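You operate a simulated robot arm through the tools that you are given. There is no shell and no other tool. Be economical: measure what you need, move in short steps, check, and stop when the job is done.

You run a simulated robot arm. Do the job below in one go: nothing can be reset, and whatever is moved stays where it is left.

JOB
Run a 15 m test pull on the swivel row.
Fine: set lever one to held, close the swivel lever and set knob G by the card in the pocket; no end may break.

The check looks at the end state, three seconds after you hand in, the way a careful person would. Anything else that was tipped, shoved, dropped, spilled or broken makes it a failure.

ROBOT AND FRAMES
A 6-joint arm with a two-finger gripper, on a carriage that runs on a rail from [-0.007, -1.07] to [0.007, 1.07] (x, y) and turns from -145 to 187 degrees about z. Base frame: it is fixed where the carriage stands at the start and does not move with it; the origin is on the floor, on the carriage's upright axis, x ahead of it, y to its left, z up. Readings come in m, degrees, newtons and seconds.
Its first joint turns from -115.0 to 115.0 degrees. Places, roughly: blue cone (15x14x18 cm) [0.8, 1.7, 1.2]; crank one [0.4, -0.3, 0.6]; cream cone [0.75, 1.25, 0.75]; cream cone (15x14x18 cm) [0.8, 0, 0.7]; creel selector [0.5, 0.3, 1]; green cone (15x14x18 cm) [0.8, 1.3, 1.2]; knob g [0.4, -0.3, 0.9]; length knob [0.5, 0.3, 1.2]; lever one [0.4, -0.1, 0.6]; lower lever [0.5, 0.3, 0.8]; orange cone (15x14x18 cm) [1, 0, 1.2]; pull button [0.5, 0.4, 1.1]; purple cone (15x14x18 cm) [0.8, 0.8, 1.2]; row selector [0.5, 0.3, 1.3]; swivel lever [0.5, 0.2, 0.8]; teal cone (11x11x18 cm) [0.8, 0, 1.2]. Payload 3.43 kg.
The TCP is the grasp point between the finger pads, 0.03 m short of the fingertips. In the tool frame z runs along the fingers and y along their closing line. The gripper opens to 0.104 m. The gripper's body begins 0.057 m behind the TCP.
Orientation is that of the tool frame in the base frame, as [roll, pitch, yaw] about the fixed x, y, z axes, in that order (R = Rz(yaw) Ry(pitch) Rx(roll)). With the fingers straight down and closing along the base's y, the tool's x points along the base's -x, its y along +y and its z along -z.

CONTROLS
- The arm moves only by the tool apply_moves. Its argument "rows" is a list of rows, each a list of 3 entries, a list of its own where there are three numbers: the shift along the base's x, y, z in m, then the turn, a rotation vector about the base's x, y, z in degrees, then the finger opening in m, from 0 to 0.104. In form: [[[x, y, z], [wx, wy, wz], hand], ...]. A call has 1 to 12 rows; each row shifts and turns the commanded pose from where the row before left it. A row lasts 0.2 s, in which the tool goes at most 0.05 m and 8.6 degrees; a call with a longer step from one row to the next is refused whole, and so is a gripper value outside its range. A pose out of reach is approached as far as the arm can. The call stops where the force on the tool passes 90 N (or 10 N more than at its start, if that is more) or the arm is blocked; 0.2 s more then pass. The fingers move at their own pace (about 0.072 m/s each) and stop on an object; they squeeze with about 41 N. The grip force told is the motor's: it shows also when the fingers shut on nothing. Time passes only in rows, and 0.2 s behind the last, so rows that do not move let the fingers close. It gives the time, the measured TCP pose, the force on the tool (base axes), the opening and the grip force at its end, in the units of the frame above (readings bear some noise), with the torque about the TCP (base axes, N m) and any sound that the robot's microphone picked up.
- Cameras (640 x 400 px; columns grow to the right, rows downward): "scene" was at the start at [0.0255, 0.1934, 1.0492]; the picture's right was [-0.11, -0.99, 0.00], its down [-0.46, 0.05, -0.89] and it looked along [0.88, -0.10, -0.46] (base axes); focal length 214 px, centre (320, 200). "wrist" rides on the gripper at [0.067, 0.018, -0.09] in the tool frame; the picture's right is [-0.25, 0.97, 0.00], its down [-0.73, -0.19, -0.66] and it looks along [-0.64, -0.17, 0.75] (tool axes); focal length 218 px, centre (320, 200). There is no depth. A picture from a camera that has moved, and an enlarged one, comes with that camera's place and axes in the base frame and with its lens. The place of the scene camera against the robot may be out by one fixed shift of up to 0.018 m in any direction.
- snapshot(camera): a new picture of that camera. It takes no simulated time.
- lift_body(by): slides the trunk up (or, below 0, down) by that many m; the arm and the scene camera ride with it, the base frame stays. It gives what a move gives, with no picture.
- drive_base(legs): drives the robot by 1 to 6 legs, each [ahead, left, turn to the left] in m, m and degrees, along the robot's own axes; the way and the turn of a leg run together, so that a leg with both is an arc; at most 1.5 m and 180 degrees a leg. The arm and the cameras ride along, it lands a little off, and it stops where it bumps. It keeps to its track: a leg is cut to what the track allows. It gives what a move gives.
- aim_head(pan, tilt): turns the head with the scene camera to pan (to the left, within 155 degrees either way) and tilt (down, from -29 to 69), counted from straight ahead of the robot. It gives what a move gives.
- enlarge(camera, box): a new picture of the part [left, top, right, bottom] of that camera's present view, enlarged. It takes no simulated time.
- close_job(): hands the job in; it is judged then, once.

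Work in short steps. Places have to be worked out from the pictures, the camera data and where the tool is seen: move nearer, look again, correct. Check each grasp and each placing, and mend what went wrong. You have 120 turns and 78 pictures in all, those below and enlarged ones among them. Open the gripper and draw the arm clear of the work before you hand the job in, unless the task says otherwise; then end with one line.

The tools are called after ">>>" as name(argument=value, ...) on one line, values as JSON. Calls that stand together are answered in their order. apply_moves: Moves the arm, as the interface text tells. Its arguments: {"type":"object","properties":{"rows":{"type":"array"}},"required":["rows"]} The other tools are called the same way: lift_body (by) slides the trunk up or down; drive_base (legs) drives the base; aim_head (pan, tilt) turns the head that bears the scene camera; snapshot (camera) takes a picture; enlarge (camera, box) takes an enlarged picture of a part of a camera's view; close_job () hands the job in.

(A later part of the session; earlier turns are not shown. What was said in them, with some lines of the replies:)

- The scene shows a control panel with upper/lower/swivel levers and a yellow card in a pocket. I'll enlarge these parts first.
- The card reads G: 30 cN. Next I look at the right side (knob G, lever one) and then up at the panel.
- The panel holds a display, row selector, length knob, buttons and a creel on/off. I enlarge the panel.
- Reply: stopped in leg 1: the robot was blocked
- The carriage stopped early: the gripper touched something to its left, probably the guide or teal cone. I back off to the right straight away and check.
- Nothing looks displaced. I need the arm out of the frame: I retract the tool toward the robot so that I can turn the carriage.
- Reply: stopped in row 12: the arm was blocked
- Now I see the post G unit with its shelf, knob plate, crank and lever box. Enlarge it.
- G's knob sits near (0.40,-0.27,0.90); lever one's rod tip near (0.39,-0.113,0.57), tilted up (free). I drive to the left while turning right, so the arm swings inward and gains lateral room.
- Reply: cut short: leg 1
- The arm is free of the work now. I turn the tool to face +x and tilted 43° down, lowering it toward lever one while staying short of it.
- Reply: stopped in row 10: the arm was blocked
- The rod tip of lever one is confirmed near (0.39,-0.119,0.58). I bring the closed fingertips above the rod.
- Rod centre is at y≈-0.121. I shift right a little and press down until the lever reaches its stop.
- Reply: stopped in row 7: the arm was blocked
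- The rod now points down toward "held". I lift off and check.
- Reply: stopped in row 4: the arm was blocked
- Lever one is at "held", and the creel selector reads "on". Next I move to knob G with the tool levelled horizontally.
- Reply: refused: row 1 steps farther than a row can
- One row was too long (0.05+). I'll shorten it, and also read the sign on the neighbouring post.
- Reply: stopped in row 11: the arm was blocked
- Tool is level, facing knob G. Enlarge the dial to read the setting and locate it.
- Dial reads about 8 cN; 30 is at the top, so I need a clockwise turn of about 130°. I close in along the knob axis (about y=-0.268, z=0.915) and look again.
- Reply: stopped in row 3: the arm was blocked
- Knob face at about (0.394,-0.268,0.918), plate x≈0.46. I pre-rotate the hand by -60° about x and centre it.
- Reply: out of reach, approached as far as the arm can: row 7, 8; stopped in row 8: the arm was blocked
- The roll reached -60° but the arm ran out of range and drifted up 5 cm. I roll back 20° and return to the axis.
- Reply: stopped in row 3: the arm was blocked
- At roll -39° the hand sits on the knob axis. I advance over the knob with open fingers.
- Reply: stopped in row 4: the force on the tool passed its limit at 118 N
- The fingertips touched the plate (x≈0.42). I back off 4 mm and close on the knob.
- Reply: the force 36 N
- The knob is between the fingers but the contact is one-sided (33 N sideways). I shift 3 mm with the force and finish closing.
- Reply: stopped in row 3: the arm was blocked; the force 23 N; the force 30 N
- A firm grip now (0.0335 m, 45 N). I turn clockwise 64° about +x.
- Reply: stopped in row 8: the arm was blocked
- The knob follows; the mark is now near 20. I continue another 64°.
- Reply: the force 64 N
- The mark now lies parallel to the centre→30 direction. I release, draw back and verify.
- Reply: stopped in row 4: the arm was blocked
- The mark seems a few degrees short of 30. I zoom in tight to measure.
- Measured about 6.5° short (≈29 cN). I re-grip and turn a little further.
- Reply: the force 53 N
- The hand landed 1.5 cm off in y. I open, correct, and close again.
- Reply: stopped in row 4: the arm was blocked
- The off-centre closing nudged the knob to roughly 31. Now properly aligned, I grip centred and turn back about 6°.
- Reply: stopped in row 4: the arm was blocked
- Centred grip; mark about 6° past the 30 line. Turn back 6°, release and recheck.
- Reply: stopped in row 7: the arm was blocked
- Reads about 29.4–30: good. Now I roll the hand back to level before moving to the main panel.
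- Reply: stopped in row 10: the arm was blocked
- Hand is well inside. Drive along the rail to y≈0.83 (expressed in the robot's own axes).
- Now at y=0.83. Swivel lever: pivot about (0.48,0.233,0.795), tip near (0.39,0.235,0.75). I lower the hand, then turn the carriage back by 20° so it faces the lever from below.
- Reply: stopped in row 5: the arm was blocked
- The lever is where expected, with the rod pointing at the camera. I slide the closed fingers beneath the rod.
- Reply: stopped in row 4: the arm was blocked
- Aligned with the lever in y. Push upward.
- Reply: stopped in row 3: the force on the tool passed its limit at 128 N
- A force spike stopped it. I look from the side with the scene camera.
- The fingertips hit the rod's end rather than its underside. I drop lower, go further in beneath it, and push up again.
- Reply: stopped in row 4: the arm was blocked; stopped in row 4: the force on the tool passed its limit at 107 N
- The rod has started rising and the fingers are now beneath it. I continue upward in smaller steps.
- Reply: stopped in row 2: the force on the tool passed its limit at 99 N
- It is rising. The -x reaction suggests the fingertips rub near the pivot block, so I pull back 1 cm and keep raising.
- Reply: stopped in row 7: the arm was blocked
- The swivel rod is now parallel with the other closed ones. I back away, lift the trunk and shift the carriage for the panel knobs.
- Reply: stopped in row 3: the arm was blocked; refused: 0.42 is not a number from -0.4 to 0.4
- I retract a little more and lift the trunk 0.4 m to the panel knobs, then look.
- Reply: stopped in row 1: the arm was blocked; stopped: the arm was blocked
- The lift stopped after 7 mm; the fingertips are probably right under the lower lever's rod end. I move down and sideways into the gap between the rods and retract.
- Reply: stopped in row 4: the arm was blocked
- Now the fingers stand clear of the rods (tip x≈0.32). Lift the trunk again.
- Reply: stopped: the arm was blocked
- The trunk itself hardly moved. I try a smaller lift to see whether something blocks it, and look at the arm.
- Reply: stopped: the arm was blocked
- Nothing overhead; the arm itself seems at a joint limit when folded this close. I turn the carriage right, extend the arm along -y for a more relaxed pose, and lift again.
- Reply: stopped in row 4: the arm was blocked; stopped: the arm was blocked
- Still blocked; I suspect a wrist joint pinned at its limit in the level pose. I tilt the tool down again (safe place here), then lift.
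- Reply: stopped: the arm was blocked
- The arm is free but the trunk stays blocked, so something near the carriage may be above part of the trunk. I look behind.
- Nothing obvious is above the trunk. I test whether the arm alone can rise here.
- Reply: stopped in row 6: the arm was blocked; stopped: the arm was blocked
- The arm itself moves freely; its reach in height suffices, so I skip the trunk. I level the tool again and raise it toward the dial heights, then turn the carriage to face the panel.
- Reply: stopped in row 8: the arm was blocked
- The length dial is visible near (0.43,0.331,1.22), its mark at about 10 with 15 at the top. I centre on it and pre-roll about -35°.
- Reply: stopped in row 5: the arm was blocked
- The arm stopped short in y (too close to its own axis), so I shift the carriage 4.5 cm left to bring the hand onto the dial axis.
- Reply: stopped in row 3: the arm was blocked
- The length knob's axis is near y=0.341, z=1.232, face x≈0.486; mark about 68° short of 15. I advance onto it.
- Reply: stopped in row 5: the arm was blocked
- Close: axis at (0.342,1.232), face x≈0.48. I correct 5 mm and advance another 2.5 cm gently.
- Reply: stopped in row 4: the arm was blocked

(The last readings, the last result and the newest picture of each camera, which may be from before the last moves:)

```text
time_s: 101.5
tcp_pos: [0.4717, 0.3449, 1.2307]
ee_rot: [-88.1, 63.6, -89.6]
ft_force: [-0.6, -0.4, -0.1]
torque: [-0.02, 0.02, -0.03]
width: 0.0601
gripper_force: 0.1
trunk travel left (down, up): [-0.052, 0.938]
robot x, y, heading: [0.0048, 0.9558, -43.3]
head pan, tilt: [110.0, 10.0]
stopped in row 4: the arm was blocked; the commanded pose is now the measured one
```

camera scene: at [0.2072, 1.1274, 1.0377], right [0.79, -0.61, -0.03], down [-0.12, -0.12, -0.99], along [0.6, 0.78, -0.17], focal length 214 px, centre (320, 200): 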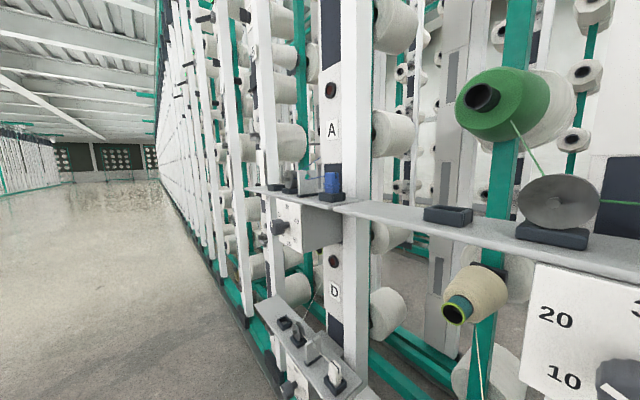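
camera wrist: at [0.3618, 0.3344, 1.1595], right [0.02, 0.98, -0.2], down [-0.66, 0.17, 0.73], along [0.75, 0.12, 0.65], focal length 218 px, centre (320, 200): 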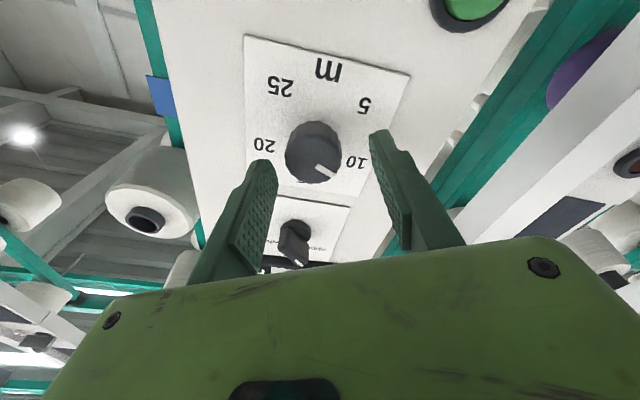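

On axis and no contact yet. I close on the knob.

>>> apply_moves(rows=[[[0.003, -0.002, 0.001], [0, 0, 0], 0.05], [[0, 0, 0], [0, 0, 0], 0.02], [[0, 0, 0], [0, 0, 0], 0.02], [[0, 0, 0], [0, 0, 0], 0.02]])

>>> enlarge(camera="wrist", box=[220, 40, 440, 250])

```text
time_s: 102.5
tcp_pos: [0.4738, 0.3444, 1.2338]
ee_rot: [-87.7, 63.6, -89.2]
ft_force: [23.0, -39.3, 31.0]
torque: [-0.05, -0.53, -0.84]
width: 0.0374
gripper_force: 44.1
trunk travel left (down, up): [-0.052, 0.938]
robot x, y, heading: [0.0049, 0.9571, -43.5]
head pan, tilt: [110.0, 10.0]
```

```text
1.90 times, centred on (330, 145) of wrist
camera zoom: at [0.3865, 0.3312, 1.165], right [0.02, 0.98, -0.2], down [-0.67, 0.17, 0.73], along [0.74, 0.12, 0.66], focal length 416 px, centre (301, 305)
```

zoom: 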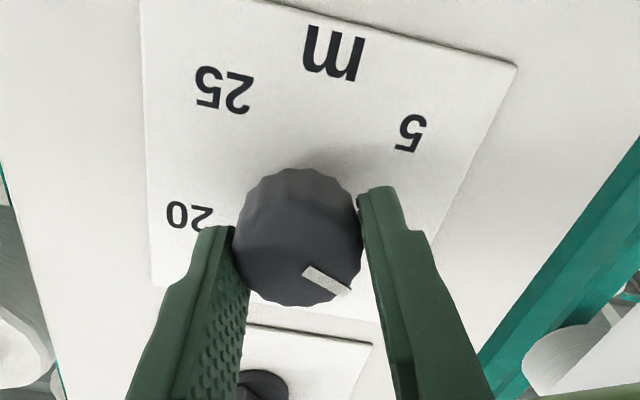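

Gripped. The mark is at about -72°; I turn clockwise 72°, easing the side load.

>>> apply_moves(rows=[[[0, -0.0015, 0.001], [8, 0, 0], 0.02], [[0, 0, 0], [8, 0, 0], 0.02], [[0, 0, 0], [8, 0, 0], 0.02], [[0, 0, 0], [8, 0, 0], 0.02], [[0, 0, 0], [8, 0, 0], 0.02], [[0, 0, 0], [8, 0, 0], 0.02], [[0, 0, 0], [8, 0, 0], 0.02], [[0, 0, 0], [8, 0, 0], 0.02], [[0, 0, 0], [8, 0, 0], 0.02]])

>>> enlarge(camera="wrist", box=[220, 40, 440, 250])

```text
time_s: 104.5
tcp_pos: [0.4725, 0.3419, 1.2335]
ee_rot: [92.0, 44.2, 89.1]
ft_force: [16.6, 13.3, 6.5]
torque: [-0.1, -0.51, 0.63]
width: 0.0371
gripper_force: 45.0
trunk travel left (down, up): [-0.052, 0.938]
robot x, y, heading: [0.0051, 0.9535, -43.1]
head pan, tilt: [110.0, 10.0]
```

```text
1.90 times, centred on (330, 145) of wrist
camera zoom: at [0.3852, 0.4066, 1.2027], right [0.04, 0.49, 0.87], down [-0.67, -0.63, 0.39], along [0.74, -0.6, 0.31], focal length 416 px, centre (301, 305)
```

zoom: 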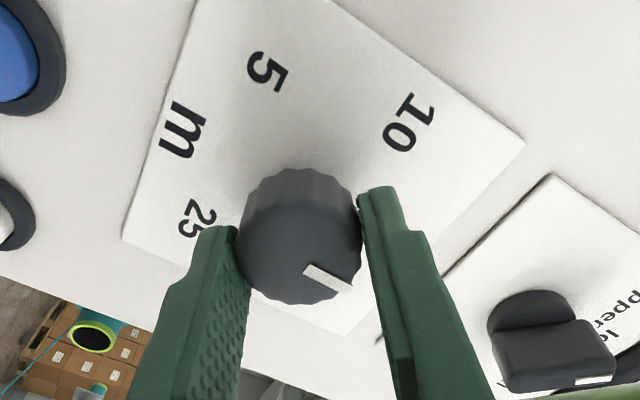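

The mark is within about 3–6° of 15. I add 4° and release.

>>> apply_moves(rows=[[[0, 0, 0], [4, 0, 0], 0.02], [[0, 0, 0], [0, 0, 0], 0.02], [[0, 0, 0], [0, 0, 0], 0.06], [[0, 0, 0], [0, 0, 0], 0.06], [[-0.03, 0, 0], [0, 0, 0], 0.06], [[-0.035, 0, 0], [0, 0, 0], 0.06], [[-0.03, 0, 0.02], [0, 0, 0], 0.06]])

>>> snapshot(camera="wrist")

```text
time_s: 106.3
tcp_pos: [0.3937, 0.3314, 1.2446]
ee_rot: [91.5, 39.3, 90.9]
ft_force: [0.7, -0.3, 0.0]
torque: [-0.01, 0.01, -0.01]
width: 0.0597
gripper_force: 0.2
trunk travel left (down, up): [-0.052, 0.938]
robot x, y, heading: [0.0058, 0.9546, -43.4]
head pan, tilt: [110.0, 10.0]
stopped in row 7: the arm was blocked; the commanded pose is now the measured one
```

```text
12 pictures are left
camera wrist: at [0.3036, 0.3947, 1.2181], right [0.02, 0.42, 0.91], down [-0.65, -0.69, 0.33], along [0.76, -0.6, 0.26], focal length 218 px, centre (320, 200)
```

wrist: 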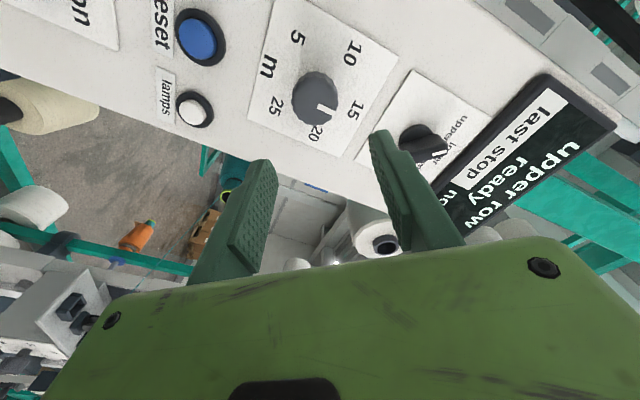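

Length reads 15. Next the row selector at about (0.485,0.346,1.336), its bar pointing up-left ("upper"). I raise the hand and roll to about -42° so the fingers close across the bar.

>>> apply_moves(rows=[[[-0.01, 0.001, 0.01], [-8.3, 0, 0], 0.06], [[-0.01, 0.001, 0.01], [-8.3, 0, 0], 0.06], [[0, 0.001, 0.01], [-8.3, 0, 0], 0.06], [[0, 0.001, 0.01], [-8.3, 0, 0], 0.06], [[0, 0.001, 0.01], [-8.3, 0, 0], 0.06], [[0, 0.001, 0.01], [-8.3, 0, 0], 0.06], [[0, 0.001, 0.01], [-8.3, 0, 0], 0.06], [[0, 0.002, 0.01], [-8.3, 0, 0], 0.06], [[0, 0.002, 0.005], [-8.3, 0, 0], 0.06], [[0, 0.002, 0.005], [-8.3, 0, 0], 0.06], [[0, 0.002, 0], [-8.3, 0, 0], 0.06]])

>>> enlarge(camera="wrist", box=[200, 20, 440, 240])

```text
time_s: 108.9
tcp_pos: [0.3824, 0.3472, 1.3295]
ee_rot: [-90.1, 49.3, -89.2]
ft_force: [0.3, -0.3, 0.3]
torque: [0.0, -0.02, 0.0]
width: 0.06
gripper_force: 0.1
trunk travel left (down, up): [-0.052, 0.938]
robot x, y, heading: [0.0089, 0.9602, -43.5]
head pan, tilt: [110.0, 10.0]
stopped in row 11: the arm was blocked; the commanded pose is now the measured one
```

```text
1.82 times, centred on (320, 130) of wrist
camera zoom: at [0.2943, 0.3163, 1.2698], right [-0.01, 0.9, -0.44], down [-0.66, 0.32, 0.68], along [0.75, 0.3, 0.59], focal length 397 px, centre (320, 327)
```

zoom: 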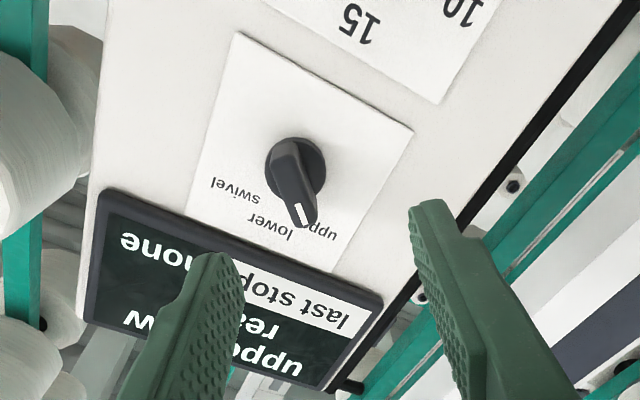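

Bar is perpendicular to the closing line. I advance onto it, slightly narrowed, then close.

>>> apply_moves(rows=[[[0.02, -0.001, 0.004], [0, 0, 0], 0.05], [[0.02, -0.001, 0.003], [0, 0, 0], 0.05], [[0.02, 0, 0], [0, 0, 0], 0.05], [[0.015, 0, 0], [0, 0, 0], 0.05], [[0.006, 0, 0], [0, 0, 0], 0.05]])

>>> enlarge(camera="wrist", box=[200, 20, 440, 240])

```text
time_s: 110.0
tcp_pos: [0.4544, 0.3604, 1.3438]
ee_rot: [-90.7, 47.8, -91.5]
ft_force: [-0.2, -0.2, -0.4]
torque: [0.03, 0.03, 0.01]
width: 0.0499
gripper_force: 0.2
trunk travel left (down, up): [-0.052, 0.938]
robot x, y, heading: [0.0072, 0.9551, -43.9]
head pan, tilt: [110.0, 10.0]
stopped in row 5: the force on the tool passed its limit at 98 N (the readings are from after the stop); the commanded pose is now the measured one
```

```text
1.82 times, centred on (320, 130) of wrist
camera zoom: at [0.3645, 0.331, 1.2847], right [0.01, 0.89, -0.46], down [-0.65, 0.36, 0.67], along [0.76, 0.29, 0.58], focal length 397 px, centre (320, 327)
```

zoom: 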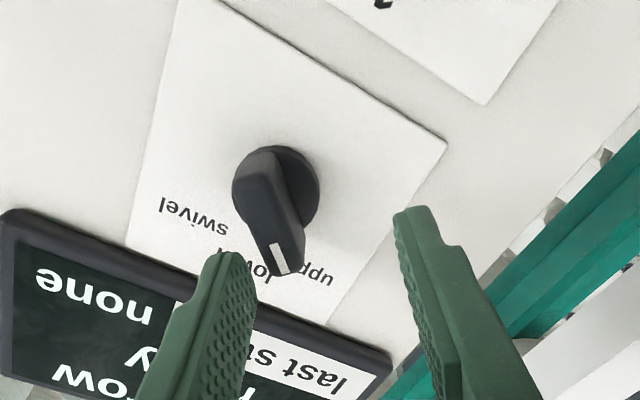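

The hand drifted 1.5–2 cm toward +y and a fingertip touched the display bezel. I back off, recentre on (0.340,1.335) with a narrower opening, and check.

>>> apply_moves(rows=[[[-0.02, 0, 0], [0, 0, 0], 0.04], [[-0.005, -0.012, -0.005], [0, 0, 0], 0.04], [[0, -0.01, -0.005], [0, 0, 0], 0.04], [[0, 0, 0], [0, 0, 0], 0.04]])

```text
time_s: 111.2
tcp_pos: [0.4266, 0.3332, 1.3319]
ee_rot: [-90.1, 48.3, -90.2]
ft_force: [0.4, -0.2, -0.2]
torque: [-0.02, -0.02, 0.0]
width: 0.0403
gripper_force: 0.0
trunk travel left (down, up): [-0.052, 0.938]
robot x, y, heading: [0.0041, 0.9528, -43.4]
head pan, tilt: [110.0, 10.0]
stopped in row 4: the arm was blocked; the commanded pose is now the measured one
```

Advance to the knob with small corrections.

>>> apply_moves(rows=[[[0.012, 0.001, 0.001], [0, 0, 0], 0.04], [[0.012, 0.001, 0.001], [0, 0, 0], 0.04], [[0.01, 0, 0], [0, 0, 0], 0.04]])

>>> enlarge(camera="wrist", box=[200, 20, 440, 240])

```text
time_s: 112.2
tcp_pos: [0.463, 0.3419, 1.3369]
ee_rot: [-90.7, 47.6, -91.2]
ft_force: [-0.5, 0.3, -0.2]
torque: [-0.03, -0.03, 0.0]
width: 0.0399
gripper_force: 0.1
trunk travel left (down, up): [-0.052, 0.938]
robot x, y, heading: [0.0052, 0.9555, -43.8]
head pan, tilt: [110.0, 10.0]
stopped in row 3: the arm was blocked; the commanded pose is now the measured one
```

```text
1.82 times, centred on (320, 130) of wrist
camera zoom: at [0.3723, 0.3131, 1.2769], right [0.01, 0.89, -0.46], down [-0.65, 0.36, 0.67], along [0.76, 0.29, 0.58], focal length 397 px, centre (320, 327)
```

zoom: 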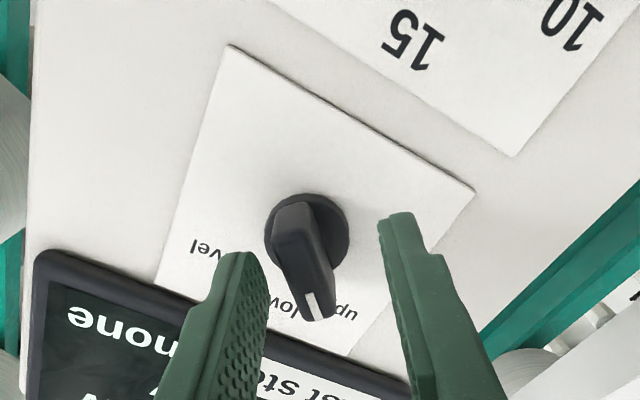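

The bar is between the fingers. Slightly deeper, then close.

>>> apply_moves(rows=[[[0.006, -0.001, -0.001], [0, 0, 0], 0.04], [[0, 0, 0], [0, 0, 0], 0.01], [[0, 0, 0], [0, 0, 0], 0.005], [[0, 0, 0], [0, 0, 0], 0.005]])

```text
time_s: 113.2
tcp_pos: [0.4675, 0.3428, 1.3351]
ee_rot: [-90.3, 47.9, -91.1]
ft_force: [8.2, -20.4, 28.6]
torque: [0.12, -0.19, -0.62]
width: 0.0269
gripper_force: 19.2
trunk travel left (down, up): [-0.052, 0.938]
robot x, y, heading: [0.0052, 0.9596, -43.7]
head pan, tilt: [110.0, 10.0]
```

One-sided contact again; shift 3 mm with the force and finish closing.

>>> apply_moves(rows=[[[0, -0.002, 0.002], [0, 0, 0], 0.005], [[0, -0.001, 0.001], [0, 0, 0], 0.005], [[0, 0, 0], [0, 0, 0], 0.005]])

```text
time_s: 114.2
tcp_pos: [0.465, 0.3375, 1.3395]
ee_rot: [-90.2, 47.8, -90.9]
ft_force: [5.7, -10.5, 12.7]
torque: [0.07, -0.12, -0.3]
width: 0.0159
gripper_force: 9.3
trunk travel left (down, up): [-0.052, 0.938]
robot x, y, heading: [0.0061, 0.9558, -43.9]
head pan, tilt: [110.0, 10.0]
stopped in row 3: the arm was blocked; the commanded pose is now the measured one
```

>>> apply_moves(rows=[[[0, -0.001, 0.001], [0, 0, 0], 0.005], [[0, 0, 0], [0, 0, 0], 0.005], [[0, 0, 0], [0, 0, 0], 0.005]])

>>> enlarge(camera="wrist", box=[200, 20, 440, 240])

```text
time_s: 115.2
tcp_pos: [0.4661, 0.3345, 1.3377]
ee_rot: [-90.2, 48.0, -90.7]
ft_force: [7.9, -6.0, -9.1]
torque: [-0.04, 1.07, -0.95]
width: 0.0136
gripper_force: 43.9
trunk travel left (down, up): [-0.052, 0.938]
robot x, y, heading: [0.0092, 0.9581, -43.5]
head pan, tilt: [110.0, 10.0]
stopped in row 3: the arm was blocked; the commanded pose is now the measured one
```

```text
1.82 times, centred on (320, 130) of wrist
camera zoom: at [0.3766, 0.3051, 1.2782], right [0.01, 0.89, -0.46], down [-0.65, 0.35, 0.67], along [0.76, 0.29, 0.58], focal length 397 px, centre (320, 327)
```

zoom: 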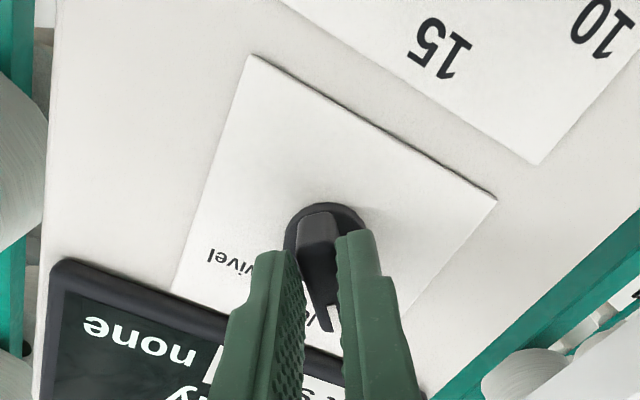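

Firm grip on the bar and the hand is on its axis. I turn clockwise 88° to "swivel".

>>> apply_moves(rows=[[[0, 0, 0], [8, 0, 0], 0.005], [[0, 0, 0], [8, 0, 0], 0.005], [[0, 0, 0], [8, 0, 0], 0.005], [[0, 0, 0], [8, 0, 0], 0.005], [[0, 0, 0], [8, 0, 0], 0.005], [[0, 0, 0], [8, 0, 0], 0.005], [[0, 0, 0], [8, 0, 0], 0.005], [[0, 0, 0], [8, 0, 0], 0.005], [[0, 0, 0], [8, 0, 0], 0.005], [[0, 0, 0], [8, 0, 0], 0.005], [[0, 0, 0], [8, 0, 0], 0.005]])

>>> apply_moves(rows=[[[0, 0, 0], [0, 0, 0], 0.03], [[0, 0, 0], [0, 0, 0], 0.045], [[-0.03, 0, 0], [0, 0, 0], 0.045], [[-0.04, 0, 0], [0, 0, 0], 0.045], [[-0.03, 0, 0], [0, 0, 0], 0.045]])

>>> snapshot(camera="wrist")

```text
time_s: 117.6
tcp_pos: [0.4628, 0.336, 1.3397]
ee_rot: [92.1, 43.9, 90.4]
ft_force: [1.1, 36.0, 20.5]
torque: [-0.6, -0.49, 0.85]
width: 0.0277
gripper_force: 20.1
trunk travel left (down, up): [-0.052, 0.938]
robot x, y, heading: [0.0048, 0.9571, -44.0]
head pan, tilt: [110.0, 10.0]
heard: click, click
```

```text
time_s: 119.0
tcp_pos: [0.3783, 0.3242, 1.3387]
ee_rot: [91.6, 42.9, 92.4]
ft_force: [0.1, 0.0, 0.2]
torque: [-0.01, -0.04, 0.03]
width: 0.0451
gripper_force: 0.1
trunk travel left (down, up): [-0.052, 0.938]
robot x, y, heading: [0.0046, 0.9566, -43.6]
head pan, tilt: [110.0, 10.0]
stopped in row 5: the arm was blocked; the commanded pose is now the measured one
```

```text
7 pictures are left
camera wrist: at [0.2883, 0.3838, 1.3088], right [0.01, 0.47, 0.88], down [-0.63, -0.68, 0.37], along [0.77, -0.56, 0.3], focal length 218 px, centre (320, 200)
```

wrist: 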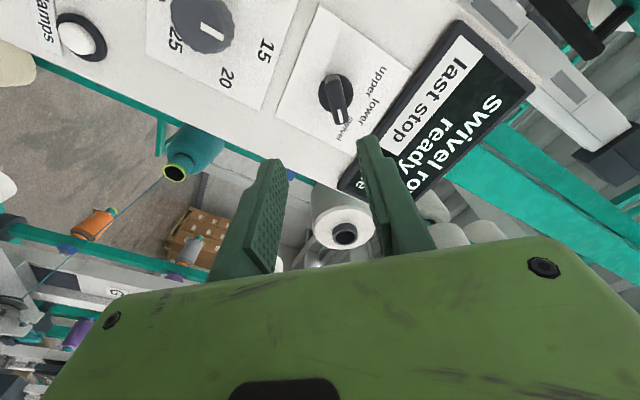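

The display says "swivel row ready" after two clicks. Now the pull button, about (0.485,0.398,1.134): I shift the carriage left, lower the closed fingers, and check alignment.

>>> drive_base(legs=[[-0.0448, 0.0471, 0]])

>>> apply_moves(rows=[[[0, 0.002, -0.04], [0, 0, 0], 0.02], [[0, 0.002, -0.04], [0, 0, 0], 0], [[0, 0.002, -0.04], [0, 0, 0], 0], [[0, 0, -0.04], [0, 0, 0], 0], [[0, 0, -0.04], [0, 0, 0], 0], [[0, 0, -0.005], [0, 0, 0], 0]])

>>> snapshot(camera="wrist")

```text
time_s: 120.0
tcp_pos: [0.3809, 0.3889, 1.3366]
ee_rot: [91.8, 43.0, 92.5]
ft_force: [-0.3, -0.2, 0.4]
torque: [0.03, 0.03, 0.0]
width: 0.0449
gripper_force: 0.1
trunk travel left (down, up): [-0.052, 0.938]
robot x, y, heading: [0.0041, 1.0175, -43.5]
head pan, tilt: [110.0, 10.0]
```

```text
time_s: 121.6
tcp_pos: [0.3874, 0.4037, 1.1383]
ee_rot: [92.2, 42.8, 93.5]
ft_force: [-0.2, -0.4, 1.3]
torque: [0.0, 0.0, -0.05]
width: 0.0001
gripper_force: 34.5
trunk travel left (down, up): [-0.052, 0.938]
robot x, y, heading: [0.0062, 1.0215, -43.7]
head pan, tilt: [110.0, 10.0]
stopped in row 6: the arm was blocked; the commanded pose is now the measured one
```

```text
6 pictures are left
camera wrist: at [0.2957, 0.463, 1.1091], right [0.01, 0.47, 0.88], down [-0.62, -0.69, 0.37], along [0.78, -0.55, 0.29], focal length 218 px, centre (320, 200)
```

wrist: 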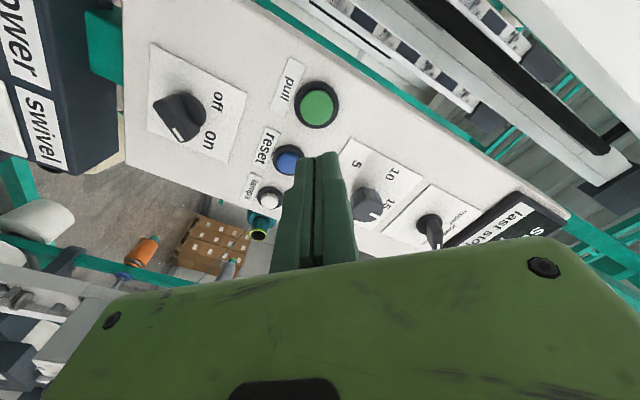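

The pull button is at about (0.51,0.409,1.132), nearly in line with the fingers. I advance and press gently.

>>> apply_moves(rows=[[[0.02, 0, -0.003], [0, 0, 0], 0], [[0.02, -0.001, -0.003], [0, 0, 0], 0], [[0.02, -0.001, 0], [0, 0, 0], 0]])

>>> enlarge(camera="wrist", box=[220, 40, 440, 220])

```text
time_s: 122.6
tcp_pos: [0.4489, 0.4153, 1.1353]
ee_rot: [93.0, 43.7, 93.2]
ft_force: [-0.6, -0.6, -0.6]
torque: [-0.02, 0.02, -0.02]
width: 0.0
gripper_force: 35.1
trunk travel left (down, up): [-0.052, 0.938]
robot x, y, heading: [0.007, 1.0178, -43.5]
head pan, tilt: [110.0, 10.0]
stopped in row 3: the arm was blocked; the commanded pose is now the measured one
```

```text
2.22 times, centred on (330, 130) of wrist
camera zoom: at [0.3575, 0.4738, 1.1059], right [0.02, 0.49, 0.87], down [-0.63, -0.67, 0.39], along [0.78, -0.56, 0.29], focal length 485 px, centre (298, 356)
```

zoom: 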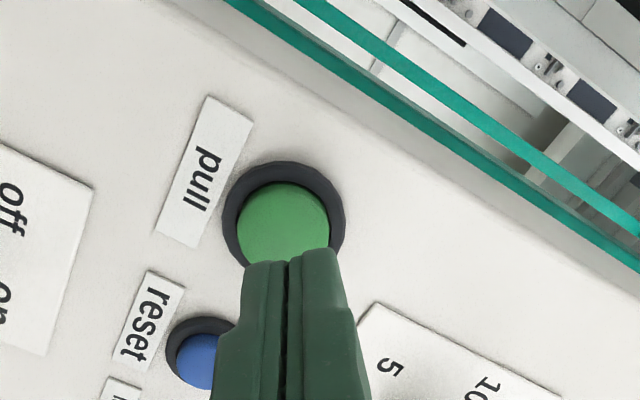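

Well aligned. Press in small steps.

>>> apply_moves(rows=[[[0.006, -0.003, -0.004], [0, 0, 0], 0], [[0.008, -0.001, 0], [0, 0, 0], 0], [[0.008, -0.001, 0], [0, 0, 0], 0], [[0.006, -0.001, 0], [0, 0, 0], 0], [[0.006, -0.001, 0], [0, 0, 0], 0]])

```text
time_s: 124.0
tcp_pos: [0.4782, 0.408, 1.1289]
ee_rot: [92.7, 43.8, 93.0]
ft_force: [-0.5, 0.4, 0.4]
torque: [-0.03, 0.01, -0.02]
width: 0.0002
gripper_force: 34.7
trunk travel left (down, up): [-0.052, 0.938]
robot x, y, heading: [0.0091, 1.0221, -43.5]
head pan, tilt: [110.0, 10.0]
stopped in row 5: the arm was blocked; the commanded pose is now the measured one
```

No click yet; press further.

>>> apply_moves(rows=[[[0.006, 0, 0.001], [0, 0, 0], 0], [[0.006, 0, 0], [0, 0, 0], 0], [[0.006, 0, 0], [0, 0, 0], 0], [[0.005, 0, 0], [0, 0, 0], 0]])

```text
time_s: 125.0
tcp_pos: [0.498, 0.4113, 1.1309]
ee_rot: [92.4, 44.0, 92.7]
ft_force: [-56.6, 13.9, -14.9]
torque: [-0.04, 0.22, -0.04]
width: 0.0059
gripper_force: 34.8
trunk travel left (down, up): [-0.052, 0.938]
robot x, y, heading: [0.0072, 1.0206, -44.1]
head pan, tilt: [110.0, 10.0]
heard: click
```

A click, with 57 N on the button. I withdraw and look at the display.

>>> apply_moves(rows=[[[-0.03, 0, 0], [0, 0, 0], 0], [[-0.03, 0, 0], [0, 0, 0], 0], [[-0.03, 0, 0], [0, 0, 0], 0], [[0, 0, 0.02], [0, 0, 0], 0]])

>>> snapshot(camera="wrist")

```text
time_s: 126.2
tcp_pos: [0.4222, 0.4016, 1.1468]
ee_rot: [91.6, 42.7, 94.4]
ft_force: [0.7, 1.0, -0.6]
torque: [0.01, -0.03, 0.01]
width: 0.0
gripper_force: 34.7
trunk travel left (down, up): [-0.052, 0.938]
robot x, y, heading: [0.0076, 1.0213, -43.6]
head pan, tilt: [110.0, 10.0]
stopped in row 4: the arm was blocked; the commanded pose is now the measured one
```

```text
4 pictures are left
camera wrist: at [0.3279, 0.4576, 1.117], right [-0.01, 0.47, 0.88], down [-0.61, -0.7, 0.37], along [0.79, -0.53, 0.29], focal length 218 px, centre (320, 200)
```

wrist: 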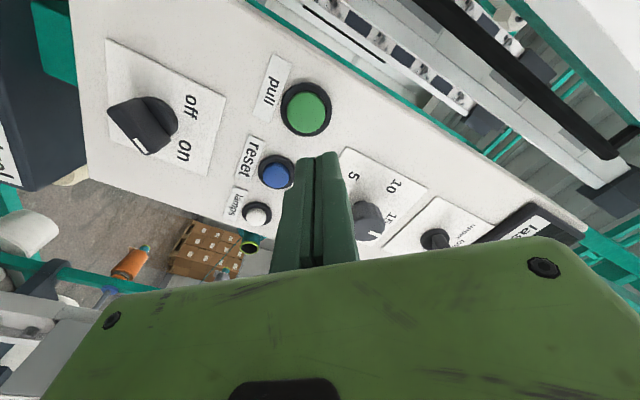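

Creel is on. I swing the hand clear by turning the carriage, and aim the head at the display.

>>> drive_base(legs=[[0, 0, -15]])

>>> aim_head(pan=-10, tilt=-15)

>>> apply_moves(rows=[[[0, 0, 0], [0, 0, 0], 0.05], [[0, 0, 0], [0, 0, 0], 0.05], [[0, 0, 0], [0, 0, 0], 0.05], [[0, 0, 0], [0, 0, 0], 0.05], [[0, 0, 0], [0, 0, 0], 0.05], [[0, 0, 0], [0, 0, 0], 0.05], [[0, 0, 0], [0, 0, 0], 0.05], [[0, 0, 0], [0, 0, 0], 0.05], [[0, 0, 0], [0, 0, 0], 0.05], [[0, 0, 0], [0, 0, 0], 0.05]])

>>> enlarge(camera="scene", box=[120, 40, 440, 240])

```text
time_s: 127.5
tcp_pos: [0.2473, 0.3168, 1.1454]
ee_rot: [91.7, 42.9, 79.4]
ft_force: [-0.1, -0.4, 0.0]
torque: [-0.02, -0.02, 0.01]
width: 0.0
gripper_force: 34.2
trunk travel left (down, up): [-0.052, 0.938]
robot x, y, heading: [0.0036, 1.022, -58.6]
head pan, tilt: [110.0, 10.0]
```

```text
time_s: 129.5
tcp_pos: [0.2543, 0.3195, 1.1461]
ee_rot: [92.0, 43.0, 79.9]
ft_force: [-0.1, 0.5, 0.9]
torque: [0.01, 0.03, -0.01]
width: 0.0
gripper_force: 34.9
trunk travel left (down, up): [-0.052, 0.938]
robot x, y, heading: [0.0095, 1.0201, -58.6]
head pan, tilt: [-10.0, -15.0]
```

```text
time_s: 131.9
tcp_pos: [0.2605, 0.3205, 1.1431]
ee_rot: [92.2, 43.0, 80.1]
ft_force: [0.4, 0.1, 0.0]
torque: [-0.03, -0.02, 0.01]
width: 0.0499
gripper_force: 0.0
trunk travel left (down, up): [-0.052, 0.938]
robot x, y, heading: [0.0079, 1.0205, -58.7]
head pan, tilt: [-10.0, -15.0]
stopped in row 10: the arm was blocked; the commanded pose is now the measured one
```

```text
2.00 times, centred on (280, 140) of scene
camera zoom: at [0.21, 1.2303, 1.0368], right [0.75, -0.66, -0.03], down [-0.1, -0.07, -0.99], along [0.66, 0.75, -0.12], focal length 429 px, centre (400, 320)
```

zoom: 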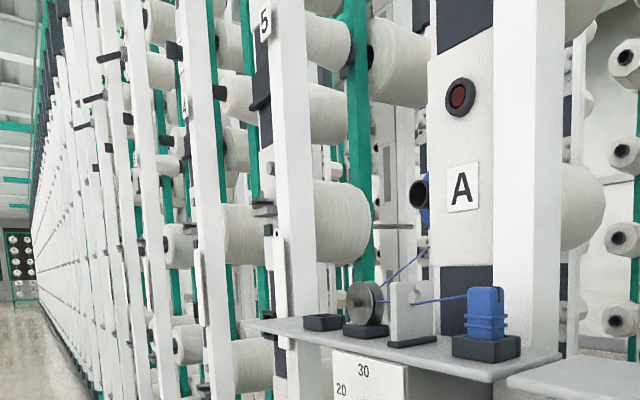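

The head hasn't caught up yet. I'll use the wrist camera instead for the display: shift the hand outward and up, and turn back.

>>> apply_moves(rows=[[[-0.012, -0.028, 0.035], [0, 0, 0], 0.05], [[-0.012, -0.028, 0.035], [0, 0, 0], 0.05], [[-0.012, -0.028, 0.035], [0, 0, 0], 0.05], [[-0.012, -0.028, 0.035], [0, 0, 0], 0.05]])

>>> drive_base(legs=[[0, 0, 14]])

>>> snapshot(camera="wrist")

```text
time_s: 133.1
tcp_pos: [0.2293, 0.2128, 1.2678]
ee_rot: [91.8, 43.0, 81.5]
ft_force: [0.4, -0.8, -1.5]
torque: [0.0, -0.08, 0.07]
width: 0.0497
gripper_force: 0.1
trunk travel left (down, up): [-0.052, 0.938]
robot x, y, heading: [0.0072, 1.0192, -58.6]
head pan, tilt: [-10.0, -15.0]
stopped in row 4: the arm was blocked; the commanded pose is now the measured one
```

```text
time_s: 134.3
tcp_pos: [0.4159, 0.2882, 1.2666]
ee_rot: [91.7, 42.9, 95.3]
ft_force: [0.0, -0.3, 0.3]
torque: [0.02, -0.01, 0.01]
width: 0.0499
gripper_force: 0.0
trunk travel left (down, up): [-0.052, 0.938]
robot x, y, heading: [0.0082, 1.0225, -44.7]
head pan, tilt: [-10.0, -15.0]
```

```text
2 pictures are left
camera wrist: at [0.3221, 0.3425, 1.237], right [-0.01, 0.47, 0.88], down [-0.6, -0.71, 0.37], along [0.8, -0.52, 0.29], focal length 218 px, centre (320, 200)
```

wrist: 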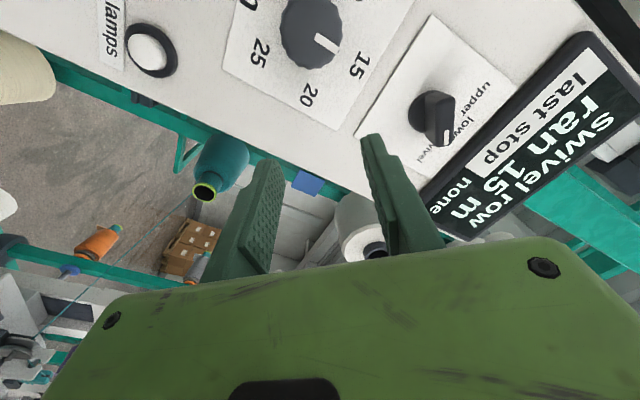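

The display reads "swivel row – ran 15 m – last stop none". I swing the arm clear with the gripper open.

>>> drive_base(legs=[[0, 0, -18]])

>>> apply_moves(rows=[[[0, 0, 0], [0, 0, 0], 0.1], [[0, 0, 0], [0, 0, 0], 0.1], [[0, 0, 0], [0, 0, 0], 0.1]])

```text
time_s: 135.8
tcp_pos: [0.1765, 0.2005, 1.2686]
ee_rot: [92.1, 43.1, 77.8]
ft_force: [0.1, 0.1, 0.6]
torque: [-0.03, 0.01, 0.0]
width: 0.0503
gripper_force: 0.1
trunk travel left (down, up): [-0.052, 0.938]
robot x, y, heading: [0.0069, 1.0226, -62.7]
head pan, tilt: [-10.0, -15.0]
```

```text
time_s: 136.8
tcp_pos: [0.1874, 0.207, 1.2736]
ee_rot: [92.2, 43.5, 78.3]
ft_force: [-0.1, -0.2, -0.1]
torque: [0.02, -0.03, 0.01]
width: 0.0998
gripper_force: 0.0
trunk travel left (down, up): [-0.052, 0.938]
robot x, y, heading: [0.0024, 1.0258, -62.9]
head pan, tilt: [-10.0, -15.0]
stopped in row 3: the arm was blocked; the commanded pose is now the measured one
```

The arm is clear and the gripper is open, so I hand the job in.

>>> close_job()

```text
The job is handed in.
```

The swivel row ran its 15 m test pull, and the panel reads "swivel row – ran 15 m – last stop none". Lever one is on held, the swivel lever is closed, and knob G sits at about 29.4 by my reading, against the card's 30 cN. The gripper bumped something near the teal cone early on, and the pictures afterwards showed nothing displaced.
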